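You operate a simulated robot arm through the tools that you are given. There is no shell and no other tool. Be economical: measure what you need, move in short steps, check, and stop when the job is done.

You run a simulated two-armed robot. Do the job below in one go: nothing can be reset, and whatever is moved stays where it is left.

JOB
Clamp the coupler, wipe up the oil stain and set 40 kPa.
Fine: coupler in the tester's cup, clamp shut; green sponge, put back after; switch the tester on last. Set down upright: what you pick out. What is to be rubbed or washed off counts as gone when no trace of it is left.
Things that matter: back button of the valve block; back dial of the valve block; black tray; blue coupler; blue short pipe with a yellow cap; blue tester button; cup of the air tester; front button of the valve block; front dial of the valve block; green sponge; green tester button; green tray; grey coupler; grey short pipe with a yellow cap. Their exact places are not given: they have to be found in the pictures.

It is judged by the outcome, as a careful person would: the job done as asked, and still so three seconds after it is handed in. It fails if anything else is knocked over, pushed out of place, dropped, spilled or broken.

ROBOT AND FRAMES
Two 7-joint arms with fingered hands on one trunk, on a carriage that runs on a rail from [-0.2, 90.3] to [0.2, -97.7] (x, y) and turns from -195 to 137 degrees about z. Base frame: it is fixed where the carriage stands at the start and does not move with it; the origin is on the floor, on the carriage's upright axis, x ahead of it, y to its left, z up. Readings come in cm, degrees, newtons and seconds.
The left shoulder is at the start at [7, 18.8, 124.8], the right one opposite. With the tool pointing down near the work surface each hand reaches from about 10 to 38 cm from the robot's upright axis, wherever it stands, measured 20 degrees to its own side. Places, roughly: back button of the valve block [70, -90, 80]; back dial of the valve block [80, -90, 80]; blue short pipe with a yellow cap (4x4x5 cm) [60, 0, 80]; blue tester button [70, -60, 80]; cup of the air tester [60, -50, 80]; front button of the valve block [60, -90, 80]; front dial of the valve block [60, -90, 80]; green tester button [70, -50, 80]; grey coupler [75, 300, 25]; grey short pipe with a yellow cap (4x4x5 cm) [60, 10, 80]; middle button of the valve block [70, -90, 80]; middle dial of the valve block [70, -90, 80]; oil stain [60, -30, 80]; press slider [70, 0, 80]; press switch [70, -10, 80]; red press button [70, 20, 90]. Payload 4 kg a hand.
The tool frame of a hand sits at the grasp point between the pads (the TCP): z along the fingers, y along the line on which they close. The tips reach 2.6 cm beyond it. Largest opening 13.2 cm; the body of the gripper starts 7.3 cm behind the TCP. The gripper is a hand of 4 fingers: y runs from the thumb to the fingers, the wrist lies at [0, 0, -22.4] in the tool frame, and closing takes about 1.5 s.
Orientation is that of the tool frame in the base frame, as a unit quaternion [x, y, z, w]. With the fingers straight down and closing along the base's y, the tool's x points along the base's -x, its y along +y and its z along -z.

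CONTROLS
- The arms move only by the tool move_arm. It takes "left_motion", "right_motion" or both (then of equal length, played together; a hand with none holds still); each is a list of rows, each a list of 2 entries, a list of its own where there are three numbers: the turn, a rotation vector about the tool's x, y, z in units of 5 degrees (1.0 is 5 degrees), then the shift along the tool's x, y, z in units of 30 mm (1.0 is 30 mm). In form: [[[rx, ry, rz], [dx, dy, dz]], ...]. A call has 1 to 20 rows; each row shifts and turns the commanded pose from where the row before left it, along the tool's axes as they then stand. "left_jaw" and "right_jaw" are, for a hand that has rows, the closure, from 0 (fully open) to 1 (shut), set as the call begins (left out, the last holds). A call with a number of a shift or a turn outside -1 to 1 is refused whole. Rows are played at 5 a second. More than 5 cm and 8.6 degrees between two rows, or a gripper value outside its range, and nothing of the call is played. A pose out of reach is approached as far as the arm can. The call stops where the force on the tool passes 40 N (or 10 N more than at its start, if that is more) or the arm is blocked; 0.2 s more then pass. Each finger travels about 7.2 cm/s and halts on what it meets, pressing with about 26 N; the grip force reading is that of the motor and also rises with nothing between the fingers. The clock runs only during rows and for 0.2 s after the last one: add rows that do not move to give the fingers time. It gives the time, the measured TCP pose, the force on the tool (base axes), the opening and the grip force at its end, in the units of the frame above (readings bear some noise), with the torque about the TCP (base axes, N m) and any sound that the robot's microphone picked up, and new pictures: "views" is both (left out), scene, wrist or none (wrist: the cameras of the hands that moved).
- Cameras (640 x 400 px; columns grow to the right, rows downward): "scene" is now at [11.59, -3.19, 146.74]; the picture's right is [-0.35, -0.94, 0.00], its down [-0.63, 0.24, -0.74] and it looks along [0.69, -0.26, -0.67] (base axes); focal length 250 px, centre (320, 200). "left" rides on the left gripper at [-7.3, 0.6, -9.4] in its tool frame; the picture's right is [-0.08, -1.00, 0.00], its down [0.79, -0.06, -0.62] and it looks along [0.61, -0.05, 0.79] (tool axes); focal length 230 px, centre (320, 200). "right" rides on the right gripper at [7.3, 0.6, -9.4] in its tool frame; the picture's right is [-0.08, 1.00, 0.00], its down [-0.78, -0.06, -0.62] and it looks along [-0.61, -0.05, 0.79] (tool axes); focal length 230 px, centre (320, 200).
- slide_trunk(by): slides the trunk up (or, below 0, down) by that many cm; the arms and the scene camera ride with it, the base frame stays. It gives what a move gives, with no picture.
- roll_base(legs): drives the robot by 1 to 6 legs, each [ahead, left, turn to the left] in cm, cm and degrees, along the robot's own axes; the way and the turn of a leg run together, so that a leg with both is an arc; at most 150 cm and 180 degrees a leg. The arms and the cameras ride along, it lands a little off, and it stops where it bumps. It keeps to its track: a leg is cut to what the track allows. It gives what a move gives, and a new picture of the scene camera.
- curl_fingers(finger1, finger2, finger3, thumb_bend, hand): sets how far each is bent, from 0 (flat) to 1 (curled in); at 0.3 the hand is open as for a grip, at 0.7 the pads meet at the TCP. One left out holds its place. A second passes; each finger stops where it meets its share of the squeeze, and holds until it gets a number again. A gripper value or a shape takes the hand back. It gives what a move gives, with no picture; readings hold the bend of each and the force on the fingers (four entries, about 0 where the hand has none), thumb and palm.
- grasp_type(shape, hand): the hand has 4 fingers and takes this shape, open, in about a second: jaw (thumb against the fingers, like two jaws); tri (thumb and two fingers); tip (a fingertip pinch); poke (one finger out to press); point (the index stretched); flat (the hand flat); cup (the hand cupped); fist (a fist). The gripper value then closes the fingers along that shape, each until it touches; the sizes above hold for jaw. It gives what a move gives, with no picture.
- head_to(pan, tilt): turns the head with the scene camera to pan (to the left, within 86 degrees either way) and tilt (down, from -29 to 69), counted from straight ahead of the robot. It gives what a move gives, and a new picture of the scene camera.
- probe_pixels(camera, pixels): for up to 12 pixels [column, row] of the newest picture of that camera ("zoom" is the newest enlarged one), the place [x, y, z] in the base frame of the surface seen there, good to about 0.2 cm, but the place of the scene camera against the robot may be out by one fixed shift of up to 1.2 cm in any direction. No time passes.
- inspect(camera, box): a new picture of the part [left, top, right, bottom] of that camera's present view, enlarged. No time passes.
- close_job(): hands the job in; it is judged then, once.

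Work in short steps. Measure before you move; look again where a grasp or a placing could have gone wrong, and mend it. You have 80 turns and 260 pictures in all, those below and enlarged ones among them. Open the grippers and draw the arms clear of the work before you hand the job in, unless the task says otherwise; then end with one line.

The tools are called after "Call:" as a command line: name --argument value ..., lists and objects as JSON in quotes. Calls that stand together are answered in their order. move_arm: Moves the arms, as the interface text tells. Its arguments: {"type":"object","properties":{"left_motion":{"type":"array","items":{"type":"array"}},"left_jaw":{"type":"number"},"right_motion":{"type":"array","items":{"type":"array"}},"right_jaw":{"type":"number"},"views":{"type":"string","enum":["both","scene","wrist","none"]}},"required":[]} The other tools are called the same way: slide_trunk (by) slides the trunk up or down; grasp_type (shape, hand) gives the hand a shape; curl_fingers (finger1, finger2, finger3, thumb_bend, hand) moves the fingers one by one; roll_base (legs) drives the base; head_to (pan, tilt) turns the head that bears the scene camera; probe_pixels (camera, pixels) gives the place of the surface under pixels of a picture; inspect (camera, box) takes an enlarged picture of a part of a camera's view; close_job () hands the job in.

At the start:

```text
time: 0.0
left_eef_pos: [48.4, -1.43, 123.09]
left_tool_rot: [0.0, 1.0, 0.0, -0.001]
left_wrist_force: [0.4, 0.3, -0.3]
left_moment: [0.0, 0.0, 0.01]
left_finger_gap: 13.2
left_grasp_force: 0.1
left_shape: jaw
left_bend: [0.3, 0.3, 0.3, 0.3]
left_finger forces: [0.0, 0.1, 0.0, 0.0, 0.1, 0.0]
right_eef_pos: [36.94, -42.34, 114.67]
right_tool_rot: [-0.001, 1.0, 0.0, -0.001]
right_wrist_force: [0.3, 0.2, -0.4]
right_moment: [0.02, -0.02, -0.01]
right_finger_gap: 13.18
right_grasp_force: 0.0
right_shape: jaw
right_bend: [0.3, 0.3, 0.3, 0.3]
right_finger forces: [0.0, 0.0, 0.0, 0.0, 0.1, 0.0]
trunk travel left (down, up): [-72.5, 21.5]
robot x, y, heading: [-0.05, 0.13, -0.0]
head pan, tilt: [-20.6, 42.2]
```

scene: 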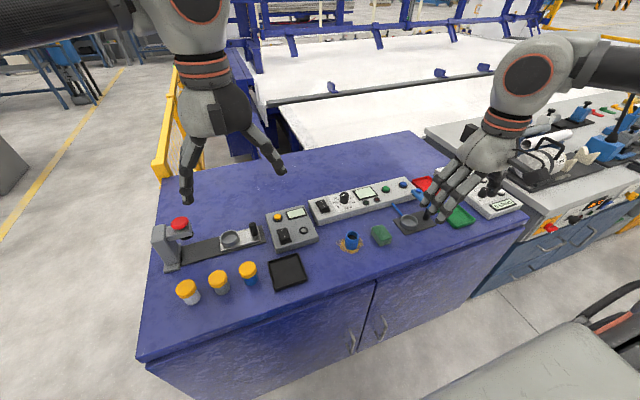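
right: 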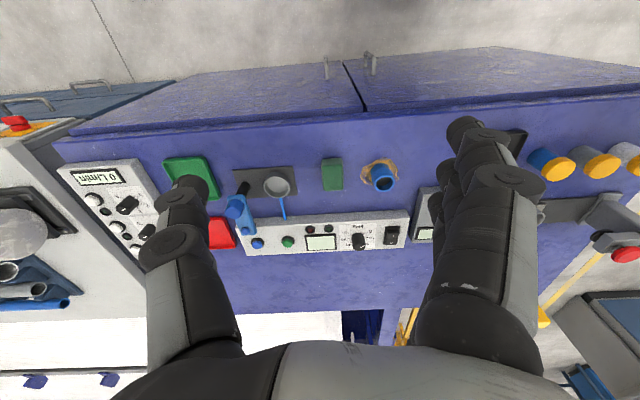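
left: 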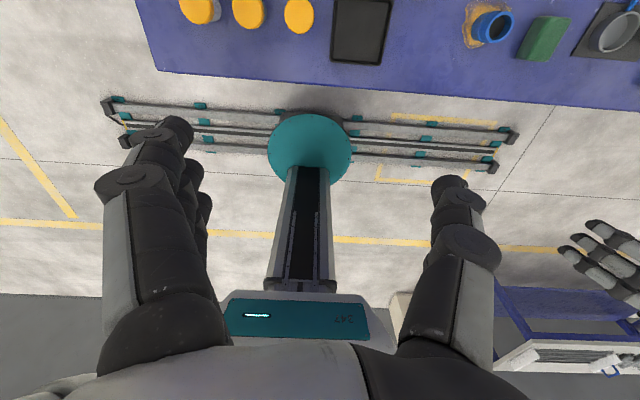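

The scene shows the blue coupler on the oil stain near (352,241), the sponge at (381,235) and the tester around (410,222). I'll enlarge these for detail.

Call:
inspect --camera "scene" --box '[300, 160, 460, 260]'

Call:
inspect --camera "right" --box '[210, 140, 430, 277]'

Call:
inspect --camera "right" --box '[50, 140, 270, 277]'

```text
4.00 times, centred on (380, 210) of scene
```

zoom: 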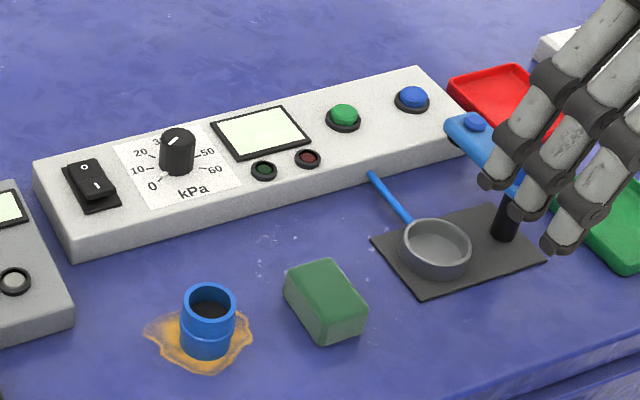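

```text
2.91 times, centred on (320, 208) of right
```

zoom: 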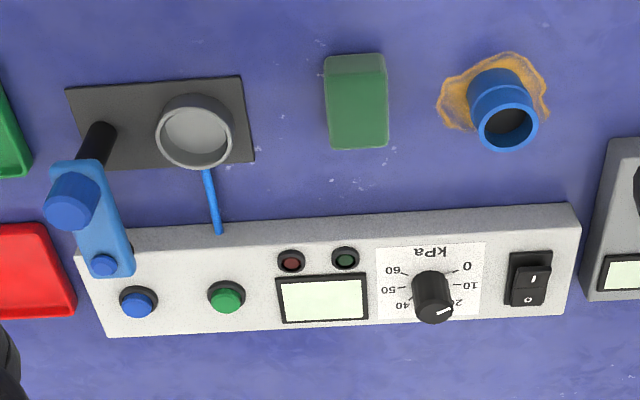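

```text
2.91 times, centred on (160, 208) of right
```

zoom: 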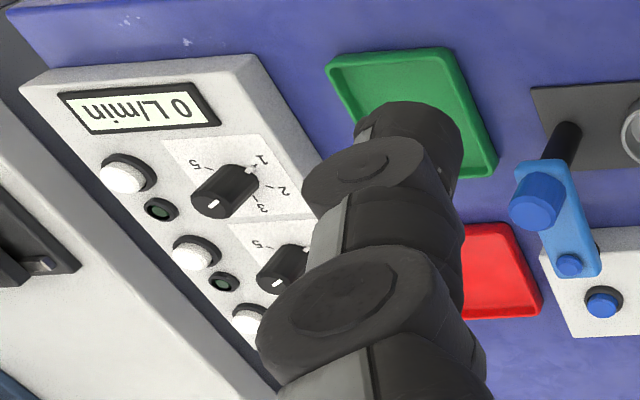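

Next I measure key places with the right camera, whose calibration should be good, and with the scene camera for comparison.

Call:
probe_pixels --camera "right" --pixels '[[384, 184], [381, 166], [333, 162], [332, 187], [277, 188], [268, 176], [242, 188], [231, 213], [358, 236], [391, 234], [285, 240], [300, 200]]'

Call:
probe_pixels --camera "scene" --pixels '[[352, 234], [352, 245], [379, 228], [384, 242], [409, 222], [344, 193], [323, 203], [386, 188], [403, 184], [365, 215]]'

```text
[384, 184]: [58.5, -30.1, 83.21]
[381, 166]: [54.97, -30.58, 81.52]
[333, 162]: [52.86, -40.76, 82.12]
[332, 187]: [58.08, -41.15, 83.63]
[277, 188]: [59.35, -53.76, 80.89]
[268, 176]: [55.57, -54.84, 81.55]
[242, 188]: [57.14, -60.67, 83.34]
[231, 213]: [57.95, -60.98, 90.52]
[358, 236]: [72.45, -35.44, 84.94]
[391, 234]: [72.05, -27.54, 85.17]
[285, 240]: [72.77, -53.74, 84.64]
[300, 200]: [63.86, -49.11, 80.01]
```

```text
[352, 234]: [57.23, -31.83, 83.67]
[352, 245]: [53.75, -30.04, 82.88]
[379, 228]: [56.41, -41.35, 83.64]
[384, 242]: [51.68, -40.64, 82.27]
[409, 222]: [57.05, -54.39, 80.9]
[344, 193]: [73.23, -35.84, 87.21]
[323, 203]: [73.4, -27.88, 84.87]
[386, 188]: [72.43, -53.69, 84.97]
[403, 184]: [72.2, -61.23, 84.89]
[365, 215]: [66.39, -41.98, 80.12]
```

Everything is on a table top at z=80. I'll drive the carriage toward the tester (y about -22), and draw the left hand back to the left.

Call:
roll_base --legs '[[0, -22, 0]]'

Call:
move_arm --left_motion '[[[0, 0, 0], [0.6, 1, 0]], [[0, 0, 0], [0.6, 1, 0]], [[0, 0, 0], [0.6, 1, 0]], [[0, 0, 0], [0.6, 1, 0]], [[0, 0, 0], [0.6, 1, 0]], [[0, 0, 0], [0.6, 1, 0]], [[0, 0, 0], [0.6, 1, 0]], [[0, 0, 0], [0.6, 1, 0]]]' --views "none"

Call:
slide_trunk --by -14

```text
time: 1.7
left_eef_pos: [48.46, -23.15, 123.07]
left_tool_rot: [-0.002, 1.0, -0.001, 0.0]
left_wrist_force: [0.3, 0.2, -0.6]
left_moment: [0.02, 0.0, -0.01]
left_finger_gap: 13.18
left_grasp_force: 0.0
left_shape: jaw
left_bend: [0.3, 0.3, 0.3, 0.3]
left_finger forces: [0.0, 0.1, 0.0, 0.1, 0.0, 0.1]
right_eef_pos: [37.13, -64.01, 114.71]
right_tool_rot: [0.0, 1.0, 0.0, 0.0]
right_wrist_force: [-0.5, -0.2, 0.4]
right_moment: [-0.01, 0.0, -0.01]
right_finger_gap: 13.19
right_grasp_force: 0.0
right_shape: jaw
right_bend: [0.3, 0.3, 0.3, 0.3]
right_finger forces: [0.1, 0.0, 0.0, 0.0, 0.1, 0.0]
trunk travel left (down, up): [-72.5, 21.5]
robot x, y, heading: [0.16, -21.88, -0.1]
head pan, tilt: [-20.6, 42.2]
```

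scene: 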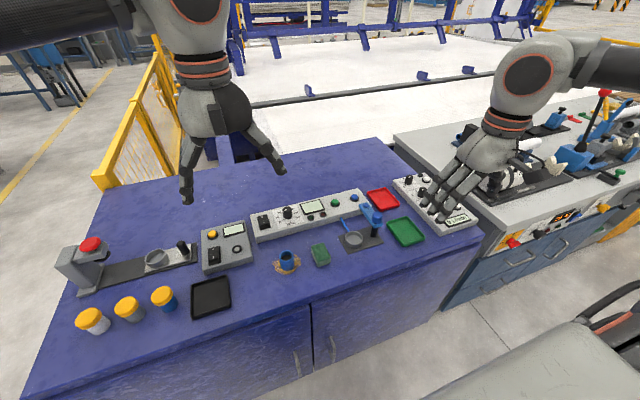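

```text
time: 3.5
left_eef_pos: [34.06, 0.7, 123.1]
left_tool_rot: [-0.002, 1.0, -0.001, 0.001]
left_wrist_force: [-0.1, -0.4, -0.1]
left_moment: [-0.03, -0.04, -0.01]
left_finger_gap: 13.18
left_grasp_force: 0.1
left_shape: jaw
left_bend: [0.3, 0.3, 0.3, 0.3]
left_finger forces: [0.1, 0.1, 0.0, 0.0, 0.1, 0.0]
right_eef_pos: [36.94, -64.08, 114.94]
right_tool_rot: [0.0, 1.0, -0.001, 0.0]
right_wrist_force: [0.0, -0.1, 0.4]
right_moment: [0.01, -0.01, -0.01]
right_finger_gap: 13.15
right_grasp_force: 0.2
right_shape: jaw
right_bend: [0.3, 0.3, 0.3, 0.3]
right_finger forces: [0.0, 0.1, 0.0, 0.0, 0.0, 0.1]
trunk travel left (down, up): [-72.5, 21.5]
robot x, y, heading: [-0.09, -21.84, 0.2]
head pan, tilt: [-20.6, 42.2]
```

```text
time: 5.2
left_eef_pos: [33.95, 0.52, 109.14]
left_tool_rot: [-0.001, 1.0, 0.0, 0.0]
left_wrist_force: [-0.2, -0.1, 0.8]
left_moment: [0.0, 0.03, -0.01]
left_finger_gap: 13.19
left_grasp_force: 0.0
left_shape: jaw
left_bend: [0.3, 0.3, 0.3, 0.3]
left_finger forces: [0.1, 0.0, 0.0, 0.1, 0.0, 0.0]
right_eef_pos: [37.06, -64.25, 100.79]
right_tool_rot: [-0.001, 1.0, 0.0, 0.0]
right_wrist_force: [-0.5, -0.5, -0.1]
right_moment: [-0.01, 0.0, 0.01]
right_finger_gap: 13.17
right_grasp_force: 0.0
right_shape: jaw
right_bend: [0.3, 0.3, 0.3, 0.3]
right_finger forces: [0.0, 0.1, 0.0, 0.1, 0.0, 0.1]
trunk travel left (down, up): [-58.5, 35.5]
robot x, y, heading: [0.19, -22.24, 0.2]
head pan, tilt: [-20.6, 42.2]
```

Now I test the reach: right hand to about (56,-44,101), clear of everything, with a look afterwards.

Call:
move_arm --right_motion '[[[0, 0, 0], [-0.9, 0.95, 0]], [[0, 0, 0], [-0.9, 0.95, 0]], [[0, 0, 0], [-0.9, 0.95, 0]], [[0, 0, 0], [-0.9, 0.95, 0]], [[0, 0, 0], [-0.9, 0.95, 0]], [[0, 0, 0], [-0.9, 0.95, 0]], [[0, 0, 0], [-0.9, 0.95, 0]]]'

```text
time: 6.8
left_eef_pos: [34.26, 0.6, 108.92]
left_tool_rot: [-0.002, 1.0, 0.0, 0.001]
left_wrist_force: [0.5, -0.8, 0.0]
left_moment: [0.02, 0.04, -0.01]
left_finger_gap: 13.19
left_grasp_force: 0.1
left_shape: jaw
left_bend: [0.3, 0.3, 0.3, 0.3]
left_finger forces: [0.0, 0.0, 0.0, 0.0, 0.0, 0.1]
right_eef_pos: [55.9, -44.17, 100.48]
right_tool_rot: [-0.001, 1.0, 0.0, -0.001]
right_wrist_force: [0.4, 0.0, 0.3]
right_moment: [-0.02, 0.01, 0.01]
right_finger_gap: 13.2
right_grasp_force: 0.1
right_shape: jaw
right_bend: [0.3, 0.3, 0.3, 0.3]
right_finger forces: [0.1, 0.0, 0.0, 0.1, 0.0, 0.0]
trunk travel left (down, up): [-58.5, 35.5]
robot x, y, heading: [-0.12, -21.97, 0.1]
head pan, tilt: [-20.6, 42.2]
```

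scene: 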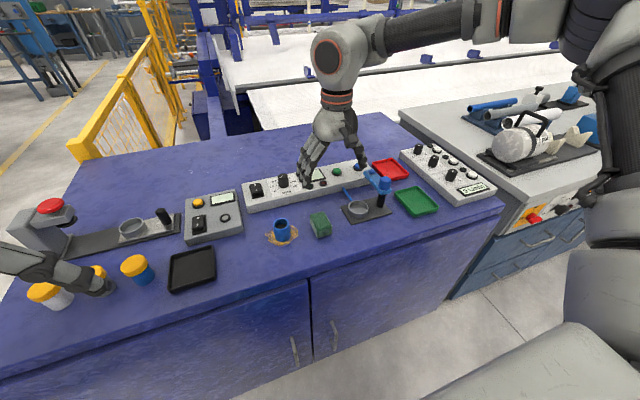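
right: 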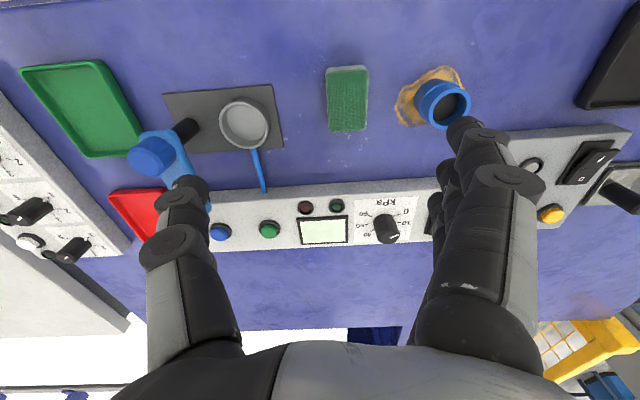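

Reach is fine. Now I measure the coupler, cup, sponge and clamp precisely from the right wrist camera.

Call:
inspect --camera "right" --box '[120, 60, 300, 172]'

Call:
probe_pixels --camera "right" --pixels '[[430, 106], [470, 106], [449, 89], [449, 127], [220, 122], [270, 125], [244, 100], [244, 146], [152, 152], [187, 175], [245, 122], [340, 71]]'

Call:
inspect --camera "right" --box '[300, 50, 480, 162]'

```text
3.56 times, centred on (210, 116) of right
```

zoom: 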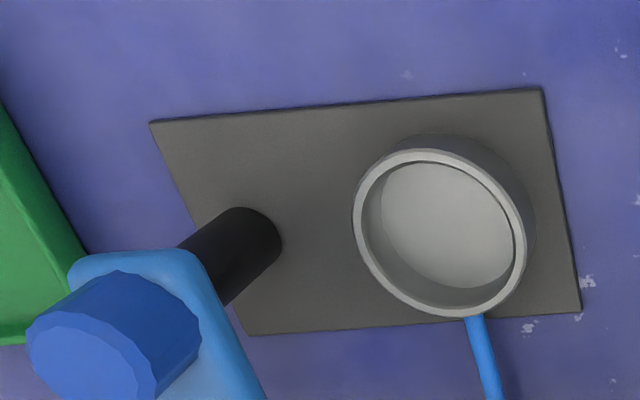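

```text
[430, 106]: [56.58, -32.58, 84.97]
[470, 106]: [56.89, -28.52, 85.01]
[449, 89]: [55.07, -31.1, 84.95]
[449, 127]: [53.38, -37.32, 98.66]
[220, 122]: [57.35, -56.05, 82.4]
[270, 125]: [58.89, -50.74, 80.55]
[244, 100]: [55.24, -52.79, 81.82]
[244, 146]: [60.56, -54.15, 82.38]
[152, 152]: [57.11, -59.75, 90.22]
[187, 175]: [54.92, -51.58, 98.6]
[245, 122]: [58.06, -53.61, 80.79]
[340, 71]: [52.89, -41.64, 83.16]
```

```text
3.56 times, centred on (390, 106) of right
```

zoom: 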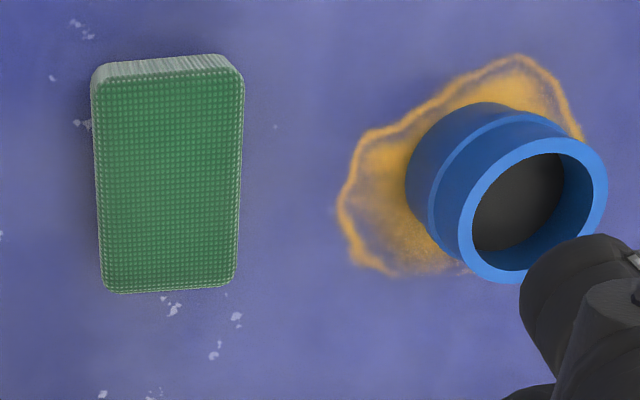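

Coupler's centre is about (57,-30.5) with its top at 85, and the cup is about (58,-53.5) with its rim at 82.4. The clamp post at y=-61 would foul the thumb if I close along y, so I turn the hand 90° about its axis to close along x.

Call:
move_arm --right_motion '[[[0, 0, 1], [0, 0, 0]], [[0, 0, 1], [0, 0, 0]], [[0, 0, 1], [0, 0, 0]], [[0, 0, 1], [0, 0, 0]], [[0, 0, 1], [0, 0, 0]], [[0, 0, 1], [0, 0, 0]], [[0, 0, 1], [0, 0, 0]], [[0, 0, 1], [0, 0, 0]], [[0, 0, 1], [0, 0, 0]], [[0, 0, 1], [0, 0, 0]], [[0, 0, 1], [0, 0, 0]], [[0, 0, 1], [0, 0, 0]], [[0, 0, 1], [0, 0, 0]], [[0, 0, 1], [0, 0, 0]], [[0, 0, 1], [0, 0, 0]], [[0, 0, 1], [0, 0, 0]], [[0, 0, 1], [0, 0, 0]], [[0, 0, 1], [0, 0, 0]]]'

```text
time: 10.6
left_eef_pos: [34.16, 0.47, 109.05]
left_tool_rot: [-0.002, 1.0, 0.0, 0.0]
left_wrist_force: [0.2, 0.1, -0.1]
left_moment: [0.02, 0.02, 0.03]
left_finger_gap: 13.18
left_grasp_force: 0.0
left_shape: jaw
left_bend: [0.3, 0.3, 0.3, 0.3]
left_finger forces: [0.1, 0.0, 0.0, 0.1, 0.0, 0.1]
right_eef_pos: [58.06, -67.04, 101.93]
right_tool_rot: [0.704, 0.71, 0.004, -0.004]
right_wrist_force: [0.1, 0.1, -0.3]
right_moment: [0.03, 0.01, -0.01]
right_finger_gap: 13.16
right_grasp_force: 0.0
right_shape: jaw
right_bend: [0.3, 0.3, 0.3, 0.3]
right_finger forces: [0.0, 0.0, 0.0, 0.0, 0.0, 0.0]
right hand out of reach, approached as far as the arm can: row 10, 11, 12, 13, 14, 15, 16, 17, 18
trunk travel left (down, up): [-58.5, 35.5]
robot x, y, heading: [-0.2, -22.02, -0.0]
head pan, tilt: [-20.6, 42.2]
```

scene: 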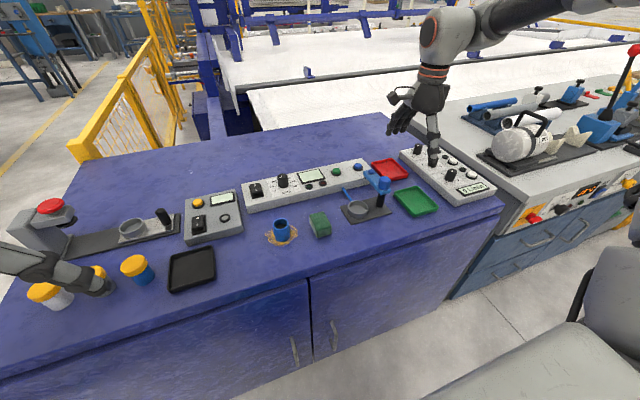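
right: 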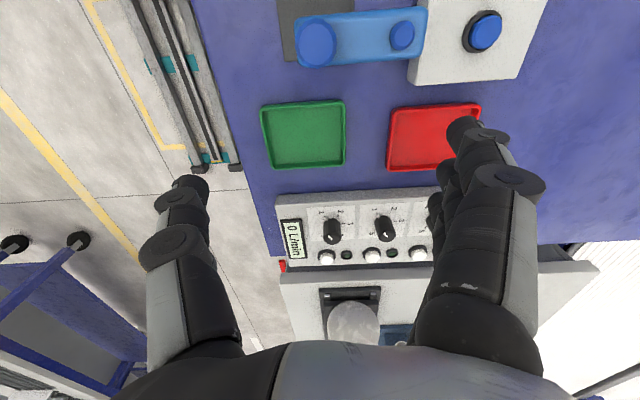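

The full 90° turn was out of reach here and the hand drifted to y=-67. I turn back to 45°, which still keeps the thumb clear of the clamp post.

Call:
move_arm --right_motion '[[[0, 0, -1], [0, 0, 0]], [[0, 0, -1], [0, 0, 0]], [[0, 0, -1], [0, 0, 0]], [[0, 0, -1], [0, 0, 0]], [[0, 0, -1], [0, 0, 0]], [[0, 0, -1], [0, 0, 0]], [[0, 0, -1], [0, 0, 0]], [[0, 0, -1], [0, 0, 0]], [[0, 0, -1], [0, 0, 0]], [[0, 0, 0], [0, 0, 0]]]'

```text
time: 12.8
left_eef_pos: [34.13, 0.44, 109.01]
left_tool_rot: [-0.002, 1.0, -0.001, 0.0]
left_wrist_force: [0.2, -0.6, 0.2]
left_moment: [-0.01, 0.01, -0.03]
left_finger_gap: 13.2
left_grasp_force: 0.1
left_shape: jaw
left_bend: [0.3, 0.3, 0.3, 0.3]
left_finger forces: [0.0, 0.1, 0.0, 0.0, 0.1, 0.0]
right_eef_pos: [58.0, -66.93, 101.96]
right_tool_rot: [0.382, 0.924, 0.0, -0.001]
right_wrist_force: [-0.3, -1.3, -1.2]
right_moment: [0.01, -0.04, 0.02]
right_finger_gap: 13.19
right_grasp_force: 0.1
right_shape: jaw
right_bend: [0.3, 0.3, 0.3, 0.3]
right_finger forces: [0.0, 0.0, 0.0, 0.0, 0.0, 0.0]
trunk travel left (down, up): [-58.5, 35.5]
robot x, y, heading: [0.01, -22.13, 0.4]
head pan, tilt: [-20.6, 42.2]
```

scene: 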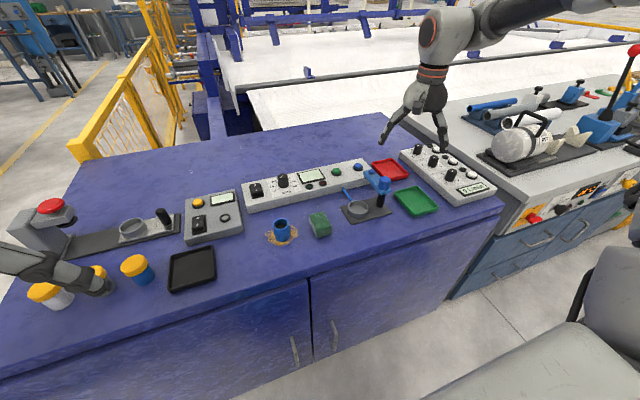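
right: 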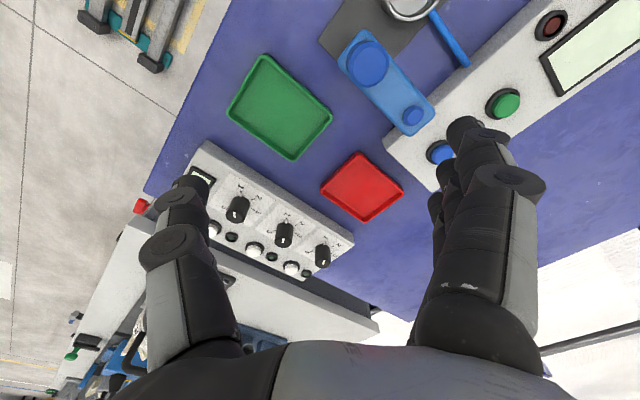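

I probe the clamp from this view (hub knob at (368,63), end knob at (413,115)), then move the hand above the coupler.

Call:
probe_pixels --camera "right" --pixels '[[368, 63], [366, 45], [390, 90], [413, 116], [428, 128], [384, 112], [360, 105], [450, 40]]'

Call:
inspect --camera "right" --box '[310, 0, 470, 170]'

Call:
move_arm --right_motion '[[[0, 0, 0], [0.978, 0.927, 0]], [[0, 0, 0], [0.978, 0.927, 0]], [[0, 0, 0], [0.978, 0.927, 0]], [[0, 0, 0], [0.978, 0.927, 0]], [[0, 0, 0], [0.978, 0.927, 0]], [[0, 0, 0], [0.978, 0.927, 0]], [[0, 0, 0], [0.978, 0.927, 0]], [[0, 0, 0], [0.978, 0.927, 0]], [[0, 0, 0], [0.978, 0.927, 0]]]'

```text
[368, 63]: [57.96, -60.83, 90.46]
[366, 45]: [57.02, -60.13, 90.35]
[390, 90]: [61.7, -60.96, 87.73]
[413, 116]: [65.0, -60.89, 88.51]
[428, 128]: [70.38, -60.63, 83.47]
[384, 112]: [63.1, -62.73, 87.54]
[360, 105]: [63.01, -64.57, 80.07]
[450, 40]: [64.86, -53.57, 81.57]
```

```text
2.35 times, centred on (390, 85) of right
```

zoom: 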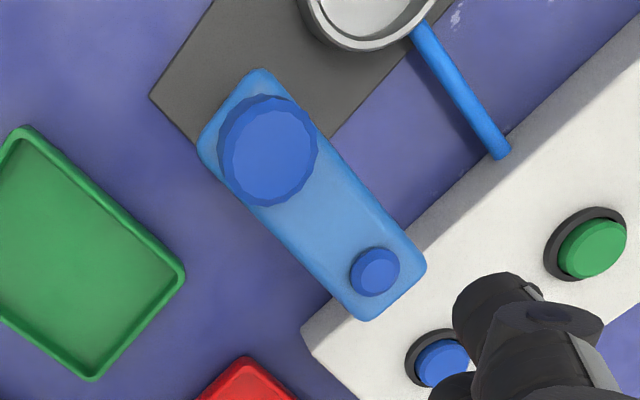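

```text
time: 14.8
left_eef_pos: [34.06, 0.48, 109.11]
left_tool_rot: [-0.001, 1.0, 0.001, 0.0]
left_wrist_force: [-0.3, -0.1, -0.4]
left_moment: [0.01, 0.0, 0.01]
left_finger_gap: 13.19
left_grasp_force: 0.1
left_shape: jaw
left_bend: [0.3, 0.3, 0.3, 0.3]
left_finger forces: [0.2, 0.0, 0.0, 0.0, 0.0, 0.0]
right_eef_pos: [57.83, -43.25, 102.56]
right_tool_rot: [0.38, 0.925, 0.002, -0.001]
right_wrist_force: [0.6, 0.4, 0.9]
right_moment: [-0.02, -0.01, 0.01]
right_finger_gap: 13.2
right_grasp_force: 0.0
right_shape: jaw
right_bend: [0.3, 0.3, 0.3, 0.3]
right_finger forces: [0.0, 0.1, 0.0, 0.0, 0.0, 0.1]
right hand out of reach, approached as far as the arm can: row 6, 7, 8, 9
trunk travel left (down, up): [-58.5, 35.5]
robot x, y, heading: [-0.25, -21.85, -0.0]
head pan, tilt: [-20.6, 42.2]
```

scene: 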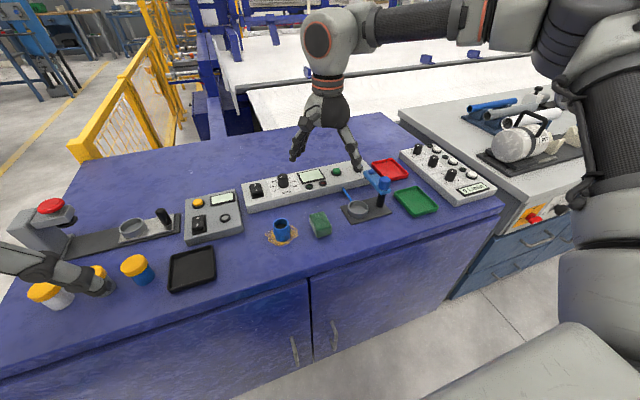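
right: 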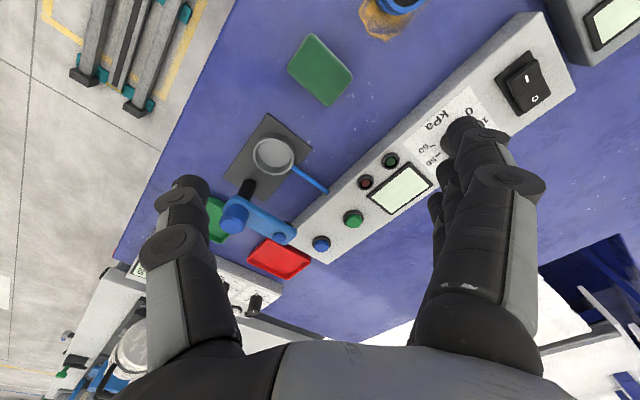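

At 45° the reach limit is about 21 cm right of the carriage, so I drive 15 cm left to bring the coupler within reach.

Call:
roll_base --legs '[[0, 15, 0]]'

Call:
move_arm --right_motion '[[[0, 0, 0], [0, 0, 0]]]' --views "wrist"

```text
time: 16.1
left_eef_pos: [34.05, 15.71, 109.17]
left_tool_rot: [-0.003, 1.0, 0.0, 0.0]
left_wrist_force: [-0.6, 0.9, 0.1]
left_moment: [-0.02, 0.0, 0.02]
left_finger_gap: 13.19
left_grasp_force: 0.0
left_shape: jaw
left_bend: [0.3, 0.3, 0.3, 0.3]
left_finger forces: [0.1, 0.0, 0.0, 0.0, 0.0, 0.0]
right_eef_pos: [57.81, -28.07, 102.47]
right_tool_rot: [0.38, 0.925, 0.002, -0.002]
right_wrist_force: [-0.5, -0.5, 0.2]
right_moment: [0.0, -0.03, 0.05]
right_finger_gap: 13.19
right_grasp_force: 0.0
right_shape: jaw
right_bend: [0.3, 0.3, 0.3, 0.3]
right_finger forces: [0.0, 0.0, 0.0, 0.1, 0.0, 0.0]
trunk travel left (down, up): [-58.5, 35.5]
robot x, y, heading: [-0.24, -6.54, 0.4]
head pan, tilt: [-20.6, 42.2]
```

scene: 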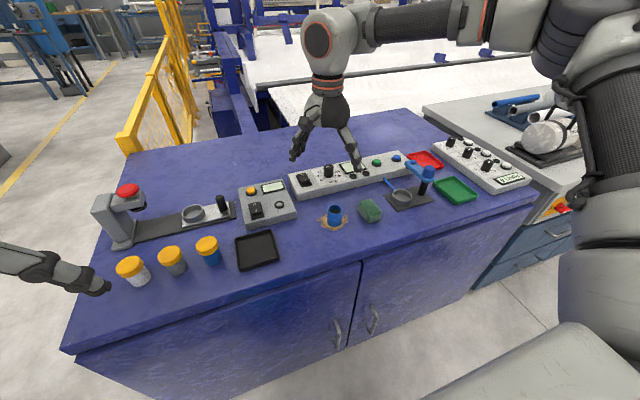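

```text
time: 16.5
left_eef_pos: [34.07, 15.55, 109.08]
left_tool_rot: [-0.003, 1.0, 0.0, -0.001]
left_wrist_force: [-0.2, 0.5, 0.5]
left_moment: [0.01, 0.03, -0.01]
left_finger_gap: 13.22
left_grasp_force: 0.0
left_shape: jaw
left_bend: [0.3, 0.3, 0.3, 0.3]
left_finger forces: [0.0, 0.0, 0.1, 0.0, 0.0, 0.0]
right_eef_pos: [57.88, -28.12, 102.6]
right_tool_rot: [0.38, 0.925, 0.002, -0.001]
right_wrist_force: [-1.2, -1.4, 0.7]
right_moment: [0.0, -0.03, -0.01]
right_finger_gap: 13.17
right_grasp_force: 0.2
right_shape: jaw
right_bend: [0.3, 0.3, 0.3, 0.3]
right_finger forces: [0.0, 0.0, 0.1, 0.1, 0.1, 0.0]
trunk travel left (down, up): [-58.5, 35.5]
robot x, y, heading: [0.06, -7.14, 0.3]
head pan, tilt: [-20.6, 42.2]
```

right: 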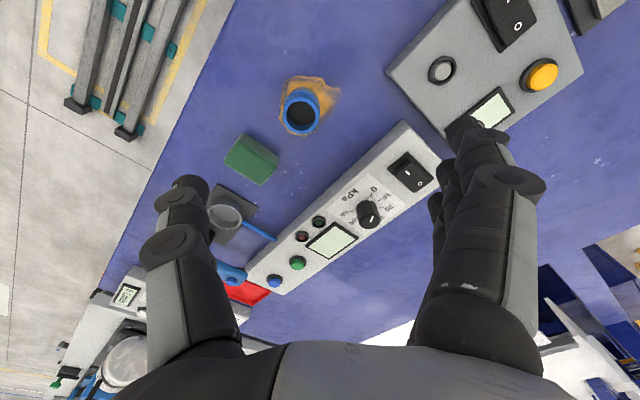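

The coupler is now in view near (300,113); I re-measure its rim from here.

Call:
inspect --camera "right" --box '[220, 60, 380, 160]'

Call:
probe_pixels --camera "zoom" --pixels '[[253, 215], [393, 215], [323, 150], [323, 285], [300, 160], [345, 160]]'

```text
4.00 times, centred on (300, 110) of right
```

zoom: 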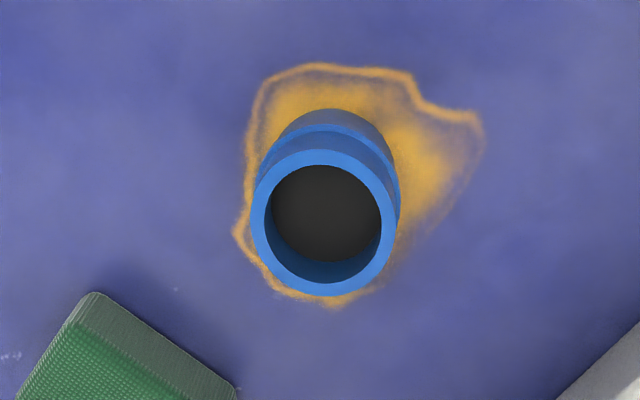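

```text
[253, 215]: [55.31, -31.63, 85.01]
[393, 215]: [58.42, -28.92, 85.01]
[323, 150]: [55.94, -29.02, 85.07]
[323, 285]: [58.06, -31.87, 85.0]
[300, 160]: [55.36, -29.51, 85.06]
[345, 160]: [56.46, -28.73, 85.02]
```

The coupler's centre is about (56.9,-30.4), top 85.0 and diameter 4.2. I centre over it and go down to z≈84.6.

Call:
move_arm --right_motion '[[[0, 0, 0], [-0.3, -0.77, 0]], [[0, 0, 0], [0, 0, 1]], [[0, 0, 0], [0, 0, 1]], [[0, 0, 0], [0, 0, 1]], [[0, 0, 0], [0, 0, 1]], [[0, 0, 0], [0, 0, 1]], [[0, 0, 0], [0, 0, 0.9]], [[0, 0, 0], [0, 0, 0]]]' --views "wrist"

```text
time: 18.3
left_eef_pos: [33.96, 15.56, 109.03]
left_tool_rot: [-0.002, 1.0, 0.0, 0.0]
left_wrist_force: [-0.7, -0.2, 0.2]
left_moment: [0.01, 0.01, -0.02]
left_finger_gap: 13.19
left_grasp_force: 0.1
left_shape: jaw
left_bend: [0.3, 0.3, 0.3, 0.3]
left_finger forces: [0.0, 0.1, 0.0, 0.0, 0.0, 0.1]
right_eef_pos: [57.01, -30.63, 85.16]
right_tool_rot: [0.378, 0.926, 0.003, -0.003]
right_wrist_force: [0.0, 0.3, -1.1]
right_moment: [-0.03, 0.01, 0.0]
right_finger_gap: 13.21
right_grasp_force: 0.0
right_shape: jaw
right_bend: [0.3, 0.3, 0.3, 0.3]
right_finger forces: [0.1, 0.0, 0.0, 0.0, 0.0, 0.0]
right hand out of reach, approached as far as the arm can: row 7
trunk travel left (down, up): [-58.5, 35.5]
robot x, y, heading: [-0.18, -6.82, 0.2]
head pan, tilt: [-20.6, 42.2]
```

right: 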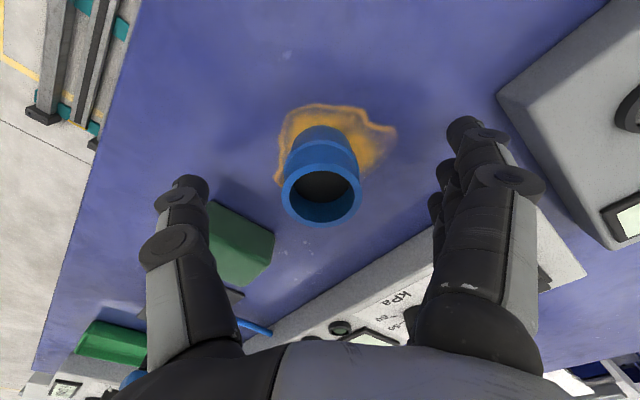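

The hand straddles the coupler but stopped at z 85.2 at its reach limit; I lower the trunk 0.7 cm and then close.

Call:
slide_trunk --by -0.8

Call:
move_arm --right_motion '[[[0, 0, 0], [0, 0, 0]], [[0, 0, 0], [0, 0, 0]], [[0, 0, 0], [0, 0, 0]], [[0, 0, 0], [0, 0, 0]], [[0, 0, 0], [0, 0, 0]], [[0, 0, 0], [0, 0, 0]], [[0, 0, 0], [0, 0, 0]], [[0, 0, 0], [0, 0, 0]]]' --right_jaw 1

```text
time: 18.9
left_eef_pos: [34.03, 15.74, 108.31]
left_tool_rot: [-0.002, 1.0, 0.001, 0.001]
left_wrist_force: [-0.2, -0.5, -0.3]
left_moment: [0.04, 0.01, 0.0]
left_finger_gap: 13.19
left_grasp_force: 0.0
left_shape: jaw
left_bend: [0.3, 0.3, 0.3, 0.3]
left_finger forces: [0.0, 0.0, 0.0, 0.0, 0.0, 0.0]
right_eef_pos: [57.0, -30.76, 84.37]
right_tool_rot: [0.379, 0.926, 0.003, -0.003]
right_wrist_force: [-0.6, 0.1, -0.2]
right_moment: [0.03, 0.0, -0.02]
right_finger_gap: 13.16
right_grasp_force: 0.1
right_shape: jaw
right_bend: [0.3, 0.3, 0.3, 0.3]
right_finger forces: [0.0, 0.0, 0.0, 0.0, 0.0, 0.0]
trunk travel left (down, up): [-57.7, 36.3]
robot x, y, heading: [0.12, -6.65, 0.2]
head pan, tilt: [-20.6, 42.2]
```

```text
time: 20.7
left_eef_pos: [34.04, 15.66, 108.2]
left_tool_rot: [-0.003, 1.0, -0.001, -0.001]
left_wrist_force: [0.2, 0.2, -0.2]
left_moment: [-0.03, 0.0, 0.0]
left_finger_gap: 13.19
left_grasp_force: 0.0
left_shape: jaw
left_bend: [0.3, 0.3, 0.3, 0.3]
left_finger forces: [0.1, 0.0, 0.1, 0.0, 0.0, 0.1]
right_eef_pos: [57.06, -30.86, 84.32]
right_tool_rot: [0.378, 0.926, 0.003, -0.003]
right_wrist_force: [-0.8, 0.3, 0.0]
right_moment: [0.02, -0.02, 0.01]
right_finger_gap: 2.62
right_grasp_force: 26.2
right_shape: jaw
right_bend: [0.71, 0.73, 0.71, 0.7]
right_finger forces: [7.0, 7.9, 6.9, 0.0, 23.2, 0.0]
trunk travel left (down, up): [-57.7, 36.3]
robot x, y, heading: [0.02, -7.08, 0.2]
head pan, tilt: [-20.6, 42.2]
```

scene: 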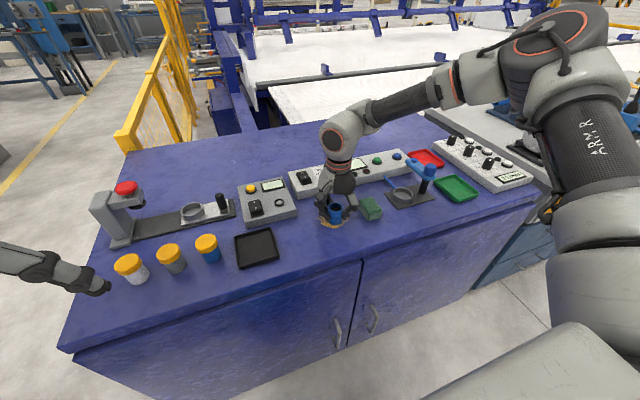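
right: 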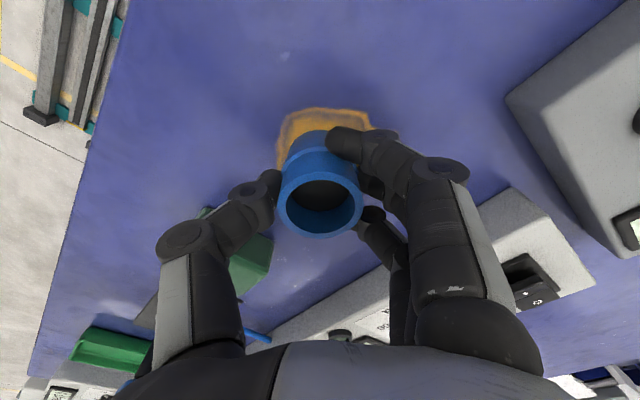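

The coupler is held with fingers on either side (force 26 N). I lift it 9 cm and move it over toward the cup.

Call:
move_arm --right_motion '[[[0, 0, 0], [0, 0, -1]], [[0, 0, 0], [0, 0, -1]], [[0, 0, 0], [0, 0, -1]], [[0, 0, 0], [-0.9, -0.75, 0]], [[0, 0, 0], [-0.9, -0.75, 0]], [[0, 0, 0], [-0.9, -0.75, 0]], [[0, 0, 0], [-0.9, -0.75, 0]], [[0, 0, 0], [-0.9, -0.75, 0]], [[0, 0, 0], [-0.9, -0.75, 0]], [[0, 0, 0], [0, 0, 0]]]'

```text
time: 22.9
left_eef_pos: [34.06, 15.77, 108.24]
left_tool_rot: [-0.002, 1.0, -0.001, 0.0]
left_wrist_force: [0.2, 0.4, 0.4]
left_moment: [0.01, 0.0, 0.02]
left_finger_gap: 13.19
left_grasp_force: 0.1
left_shape: jaw
left_bend: [0.3, 0.3, 0.3, 0.3]
left_finger forces: [0.1, 0.1, 0.0, 0.0, 0.1, 0.0]
right_eef_pos: [59.28, -51.66, 93.55]
right_tool_rot: [0.378, 0.926, 0.003, -0.002]
right_wrist_force: [0.1, -0.8, -0.8]
right_moment: [-0.01, -0.04, 0.0]
right_finger_gap: 2.62
right_grasp_force: 25.7
right_shape: jaw
right_bend: [0.71, 0.73, 0.71, 0.7]
right_finger forces: [8.8, 8.1, 8.6, 0.0, 23.2, 0.0]
trunk travel left (down, up): [-57.7, 36.3]
robot x, y, heading: [0.14, -6.48, 0.1]
head pan, tilt: [-20.6, 42.2]
```

scene: 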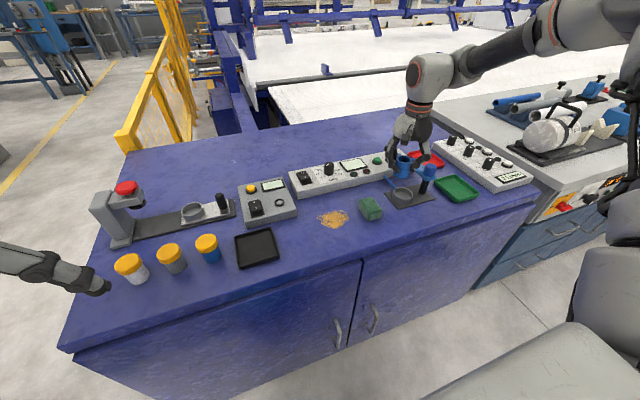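
right: 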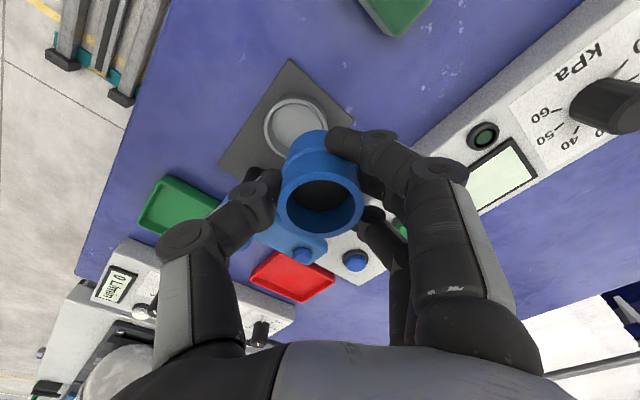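

Coupler is held over the tester; I enlarge the view to measure the cup rim and the coupler's place relative to the TCP.

Call:
inspect --camera "right" --box '[230, 80, 390, 255]'

Call:
probe_pixels --camera "right" --pixels '[[265, 122], [326, 119], [285, 98], [270, 107], [315, 103], [266, 140], [294, 120], [282, 205], [362, 205], [322, 174], [322, 234]]'

```text
2.29 times, centred on (310, 168) of right
```

zoom: 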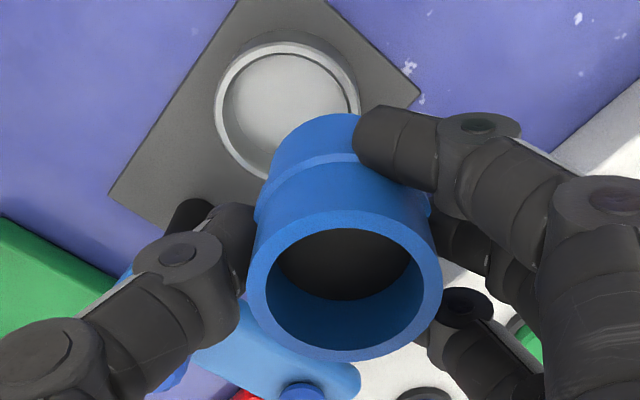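

```text
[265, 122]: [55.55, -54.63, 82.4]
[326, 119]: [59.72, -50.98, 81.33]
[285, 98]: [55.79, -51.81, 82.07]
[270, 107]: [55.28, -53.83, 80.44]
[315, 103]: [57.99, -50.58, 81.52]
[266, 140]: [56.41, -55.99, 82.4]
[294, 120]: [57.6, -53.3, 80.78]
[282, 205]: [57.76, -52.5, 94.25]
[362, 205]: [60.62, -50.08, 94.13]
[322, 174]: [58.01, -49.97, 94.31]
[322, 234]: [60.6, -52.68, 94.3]
```

The coupler's centre is about (59.2,-51.3) with its top at 94.25. I sample more points on the cup's rim for a circle fit.

Call:
probe_pixels --camera "zoom" --pixels '[[221, 100], [229, 78], [248, 58], [287, 48], [322, 60], [343, 79], [353, 97], [223, 128], [238, 152], [256, 169]]'

```text
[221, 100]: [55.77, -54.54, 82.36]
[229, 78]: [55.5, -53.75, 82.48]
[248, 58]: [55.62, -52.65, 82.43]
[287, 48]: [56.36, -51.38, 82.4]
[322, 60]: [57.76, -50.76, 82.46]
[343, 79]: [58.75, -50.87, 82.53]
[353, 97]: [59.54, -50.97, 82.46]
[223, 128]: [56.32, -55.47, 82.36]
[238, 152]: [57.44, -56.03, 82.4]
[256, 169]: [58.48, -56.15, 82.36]
```

The cup's centre fits (58.2,-53.45). I shift the coupler over it and go down until its bottom is just above the rim, then check.

Call:
move_arm --right_motion '[[[0, 0, 0], [-0.252, -0.757, 0]], [[0, 0, 0], [0, 0, 0.9]], [[0, 0, 0], [0, 0, 0.9]], [[0, 0, 0], [0, 0, 0]], [[0, 0, 0], [0, 0, 0]]]'

Call:
probe_pixels --camera "right" --pixels '[[282, 205], [362, 205], [322, 174], [322, 234]]'

Call:
inspect --camera "scene" --box '[340, 110, 480, 220]'

```text
time: 24.1
left_eef_pos: [33.99, 15.65, 108.29]
left_tool_rot: [-0.002, 1.0, 0.0, 0.0]
left_wrist_force: [0.3, 0.0, -0.1]
left_moment: [-0.01, 0.0, 0.0]
left_finger_gap: 13.16
left_grasp_force: 0.0
left_shape: jaw
left_bend: [0.3, 0.3, 0.3, 0.3]
left_finger forces: [0.1, 0.0, 0.0, 0.0, 0.1, 0.0]
right_eef_pos: [58.15, -54.05, 87.82]
right_tool_rot: [0.379, 0.926, 0.003, -0.003]
right_wrist_force: [0.9, 0.0, -0.2]
right_moment: [0.01, -0.01, 0.0]
right_finger_gap: 2.61
right_grasp_force: 26.6
right_shape: jaw
right_bend: [0.71, 0.73, 0.71, 0.7]
right_finger forces: [9.0, 8.2, 9.1, 0.0, 23.0, 0.1]
trunk travel left (down, up): [-57.7, 36.3]
robot x, y, heading: [0.22, -6.91, 0.0]
head pan, tilt: [-20.6, 42.2]
```

scene: 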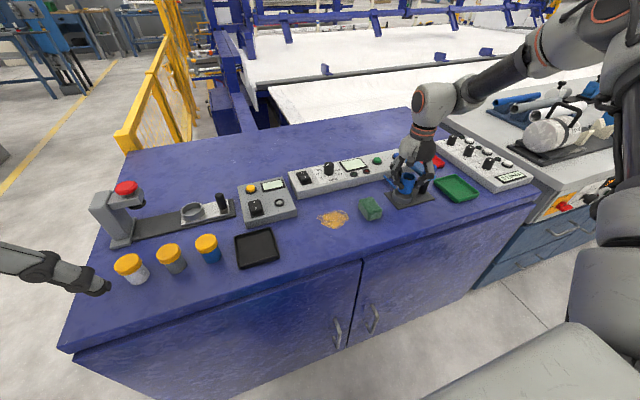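
right: 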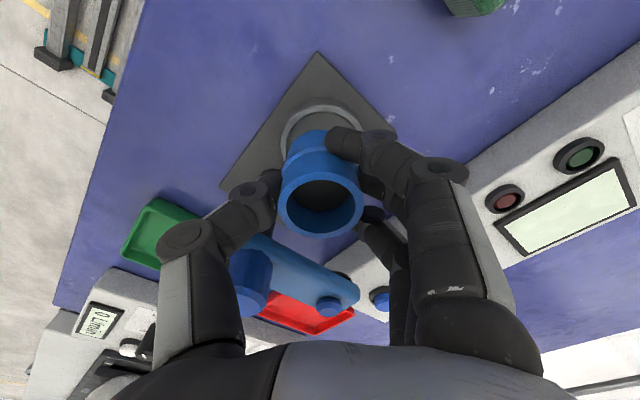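

```text
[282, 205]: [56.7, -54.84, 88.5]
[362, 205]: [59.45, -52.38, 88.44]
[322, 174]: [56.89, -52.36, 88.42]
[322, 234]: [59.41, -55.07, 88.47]
```

```text
3.64 times, centred on (410, 165) of scene
```

zoom: 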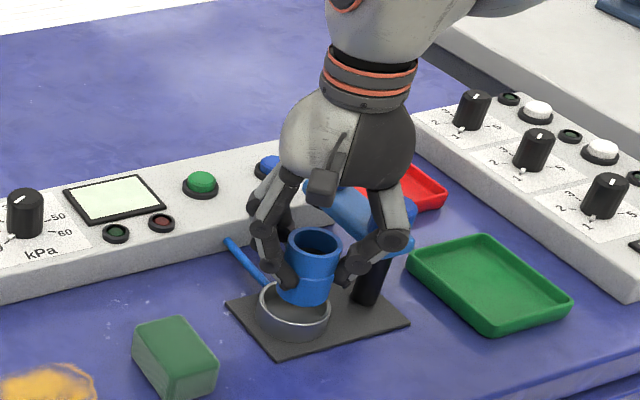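

The coupler is centred at (58.1,-53.65), 0.2 off; its bottom is at 83.5. I correct that and lower it 2.5 cm into the cup.

Call:
move_arm --right_motion '[[[0, 0, 0], [0.018, 0.067, 0]], [[0, 0, 0], [0, 0, 0.3]], [[0, 0, 0], [0, 0, 0.3]], [[0, 0, 0], [0, 0, 0.24]], [[0, 0, 0], [0, 0, 0]]]'

Call:
probe_pixels --camera "right" --pixels '[[282, 205], [362, 205], [322, 174], [322, 234]]'

Call:
inspect --camera "scene" --box '[360, 130, 460, 220]'

```text
time: 25.3
left_eef_pos: [33.92, 15.7, 108.27]
left_tool_rot: [-0.002, 1.0, -0.002, -0.001]
left_wrist_force: [0.7, 0.1, 0.2]
left_moment: [0.01, 0.04, 0.02]
left_finger_gap: 13.2
left_grasp_force: 0.0
left_shape: jaw
left_bend: [0.3, 0.3, 0.3, 0.3]
left_finger forces: [0.0, 0.0, 0.0, 0.1, 0.0, 0.1]
right_eef_pos: [58.19, -53.68, 85.14]
right_tool_rot: [0.379, 0.926, 0.003, -0.002]
right_wrist_force: [-0.6, -0.7, -0.7]
right_moment: [0.0, -0.01, 0.01]
right_finger_gap: 2.6
right_grasp_force: 26.3
right_shape: jaw
right_bend: [0.71, 0.73, 0.71, 0.7]
right_finger forces: [9.3, 8.3, 9.1, 0.0, 23.1, 0.0]
trunk travel left (down, up): [-57.7, 36.3]
robot x, y, heading: [-0.12, -6.85, 0.3]
head pan, tilt: [-20.6, 42.2]
```

scene: 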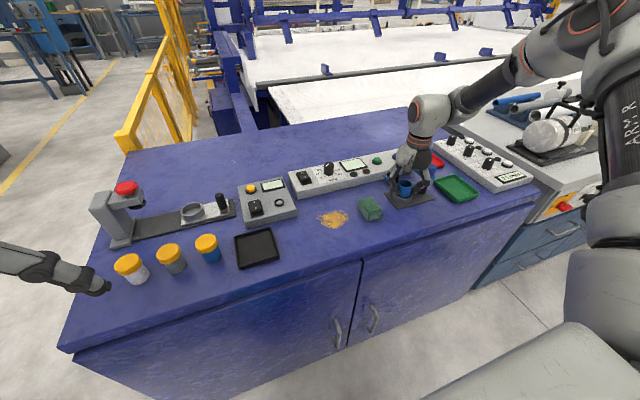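
right: 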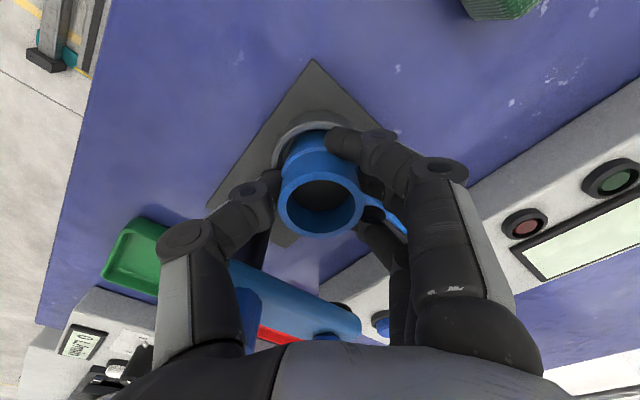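

```text
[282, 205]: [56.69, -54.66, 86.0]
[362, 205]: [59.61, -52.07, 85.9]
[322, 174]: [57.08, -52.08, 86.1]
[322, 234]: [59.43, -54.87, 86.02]
```

```text
4.44 times, centred on (410, 175) of scene
```

zoom: 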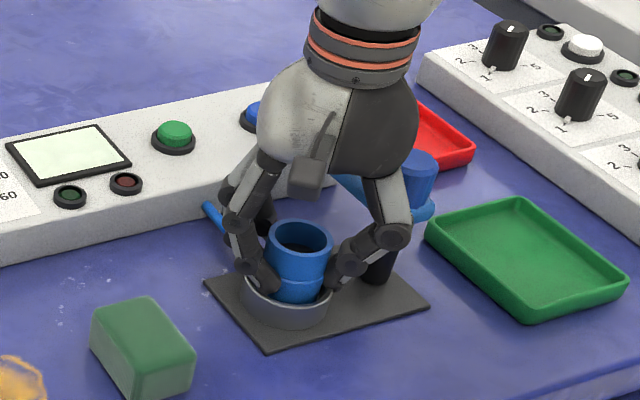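

The coupler is in the cup, with its bottom about 0.2 above the floor and tips clear of the rim. I lower the last 0.15 cm, then open.

Call:
move_arm --right_motion '[[[0, 0, 0], [0, 0, 0.05]], [[0, 0, 0], [0, 0, 0]]]' --views "none"

Call:
move_arm --right_motion '[[[0, 0, 0], [0, 0, 0]], [[0, 0, 0], [0, 0, 0]], [[0, 0, 0], [0, 0, -0.05]], [[0, 0, 0], [0, 0, -0.1]], [[0, 0, 0], [0, 0, -0.1]], [[0, 0, 0], [0, 0, 0]]]' --right_jaw 0.2

```text
time: 25.9
left_eef_pos: [34.01, 15.67, 108.31]
left_tool_rot: [-0.002, 1.0, 0.0, 0.001]
left_wrist_force: [-1.0, 0.2, -0.4]
left_moment: [0.01, 0.0, 0.01]
left_finger_gap: 13.19
left_grasp_force: 0.0
left_shape: jaw
left_bend: [0.3, 0.3, 0.3, 0.3]
left_finger forces: [0.0, 0.0, 0.0, 0.1, 0.1, 0.1]
right_eef_pos: [58.13, -53.68, 85.16]
right_tool_rot: [0.379, 0.925, 0.003, -0.003]
right_wrist_force: [0.5, -1.8, 5.1]
right_moment: [-0.06, -0.05, 0.06]
right_finger_gap: 2.61
right_grasp_force: 25.7
right_shape: jaw
right_bend: [0.71, 0.73, 0.71, 0.7]
right_finger forces: [9.4, 10.3, 9.4, 0.0, 27.2, 0.1]
trunk travel left (down, up): [-57.7, 36.3]
robot x, y, heading: [-0.2, -7.1, 0.1]
head pan, tilt: [-20.6, 42.2]
```

```text
time: 27.3
left_eef_pos: [34.12, 15.73, 108.29]
left_tool_rot: [-0.002, 1.0, 0.0, 0.0]
left_wrist_force: [0.2, 1.0, -0.5]
left_moment: [0.0, -0.03, 0.0]
left_finger_gap: 13.16
left_grasp_force: 0.0
left_shape: jaw
left_bend: [0.3, 0.3, 0.3, 0.3]
left_finger forces: [0.0, 0.0, 0.0, 0.0, 0.1, 0.1]
right_eef_pos: [58.09, -53.64, 85.84]
right_tool_rot: [0.378, 0.926, 0.002, -0.003]
right_wrist_force: [-0.1, -0.3, 0.6]
right_moment: [-0.03, 0.0, 0.0]
right_finger_gap: 10.52
right_grasp_force: 0.0
right_shape: jaw
right_bend: [0.59, 0.59, 0.59, 0.55]
right_finger forces: [0.1, 0.0, 0.1, 0.0, 0.1, 0.1]
trunk travel left (down, up): [-57.7, 36.3]
robot x, y, heading: [-0.12, -6.81, 0.1]
head pan, tilt: [-20.6, 42.2]
```

scene: 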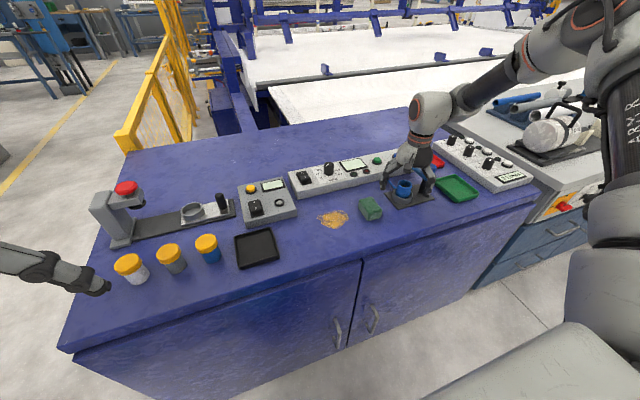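
right: 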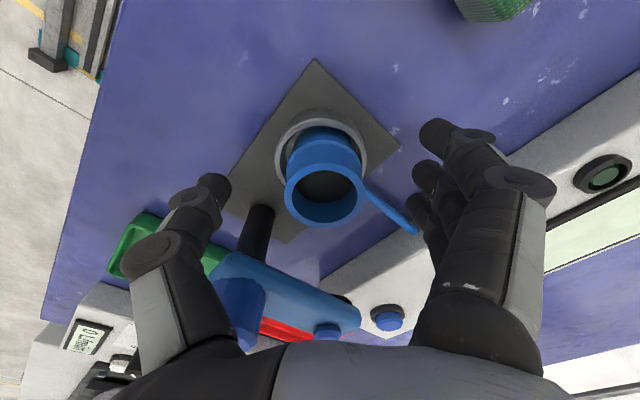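

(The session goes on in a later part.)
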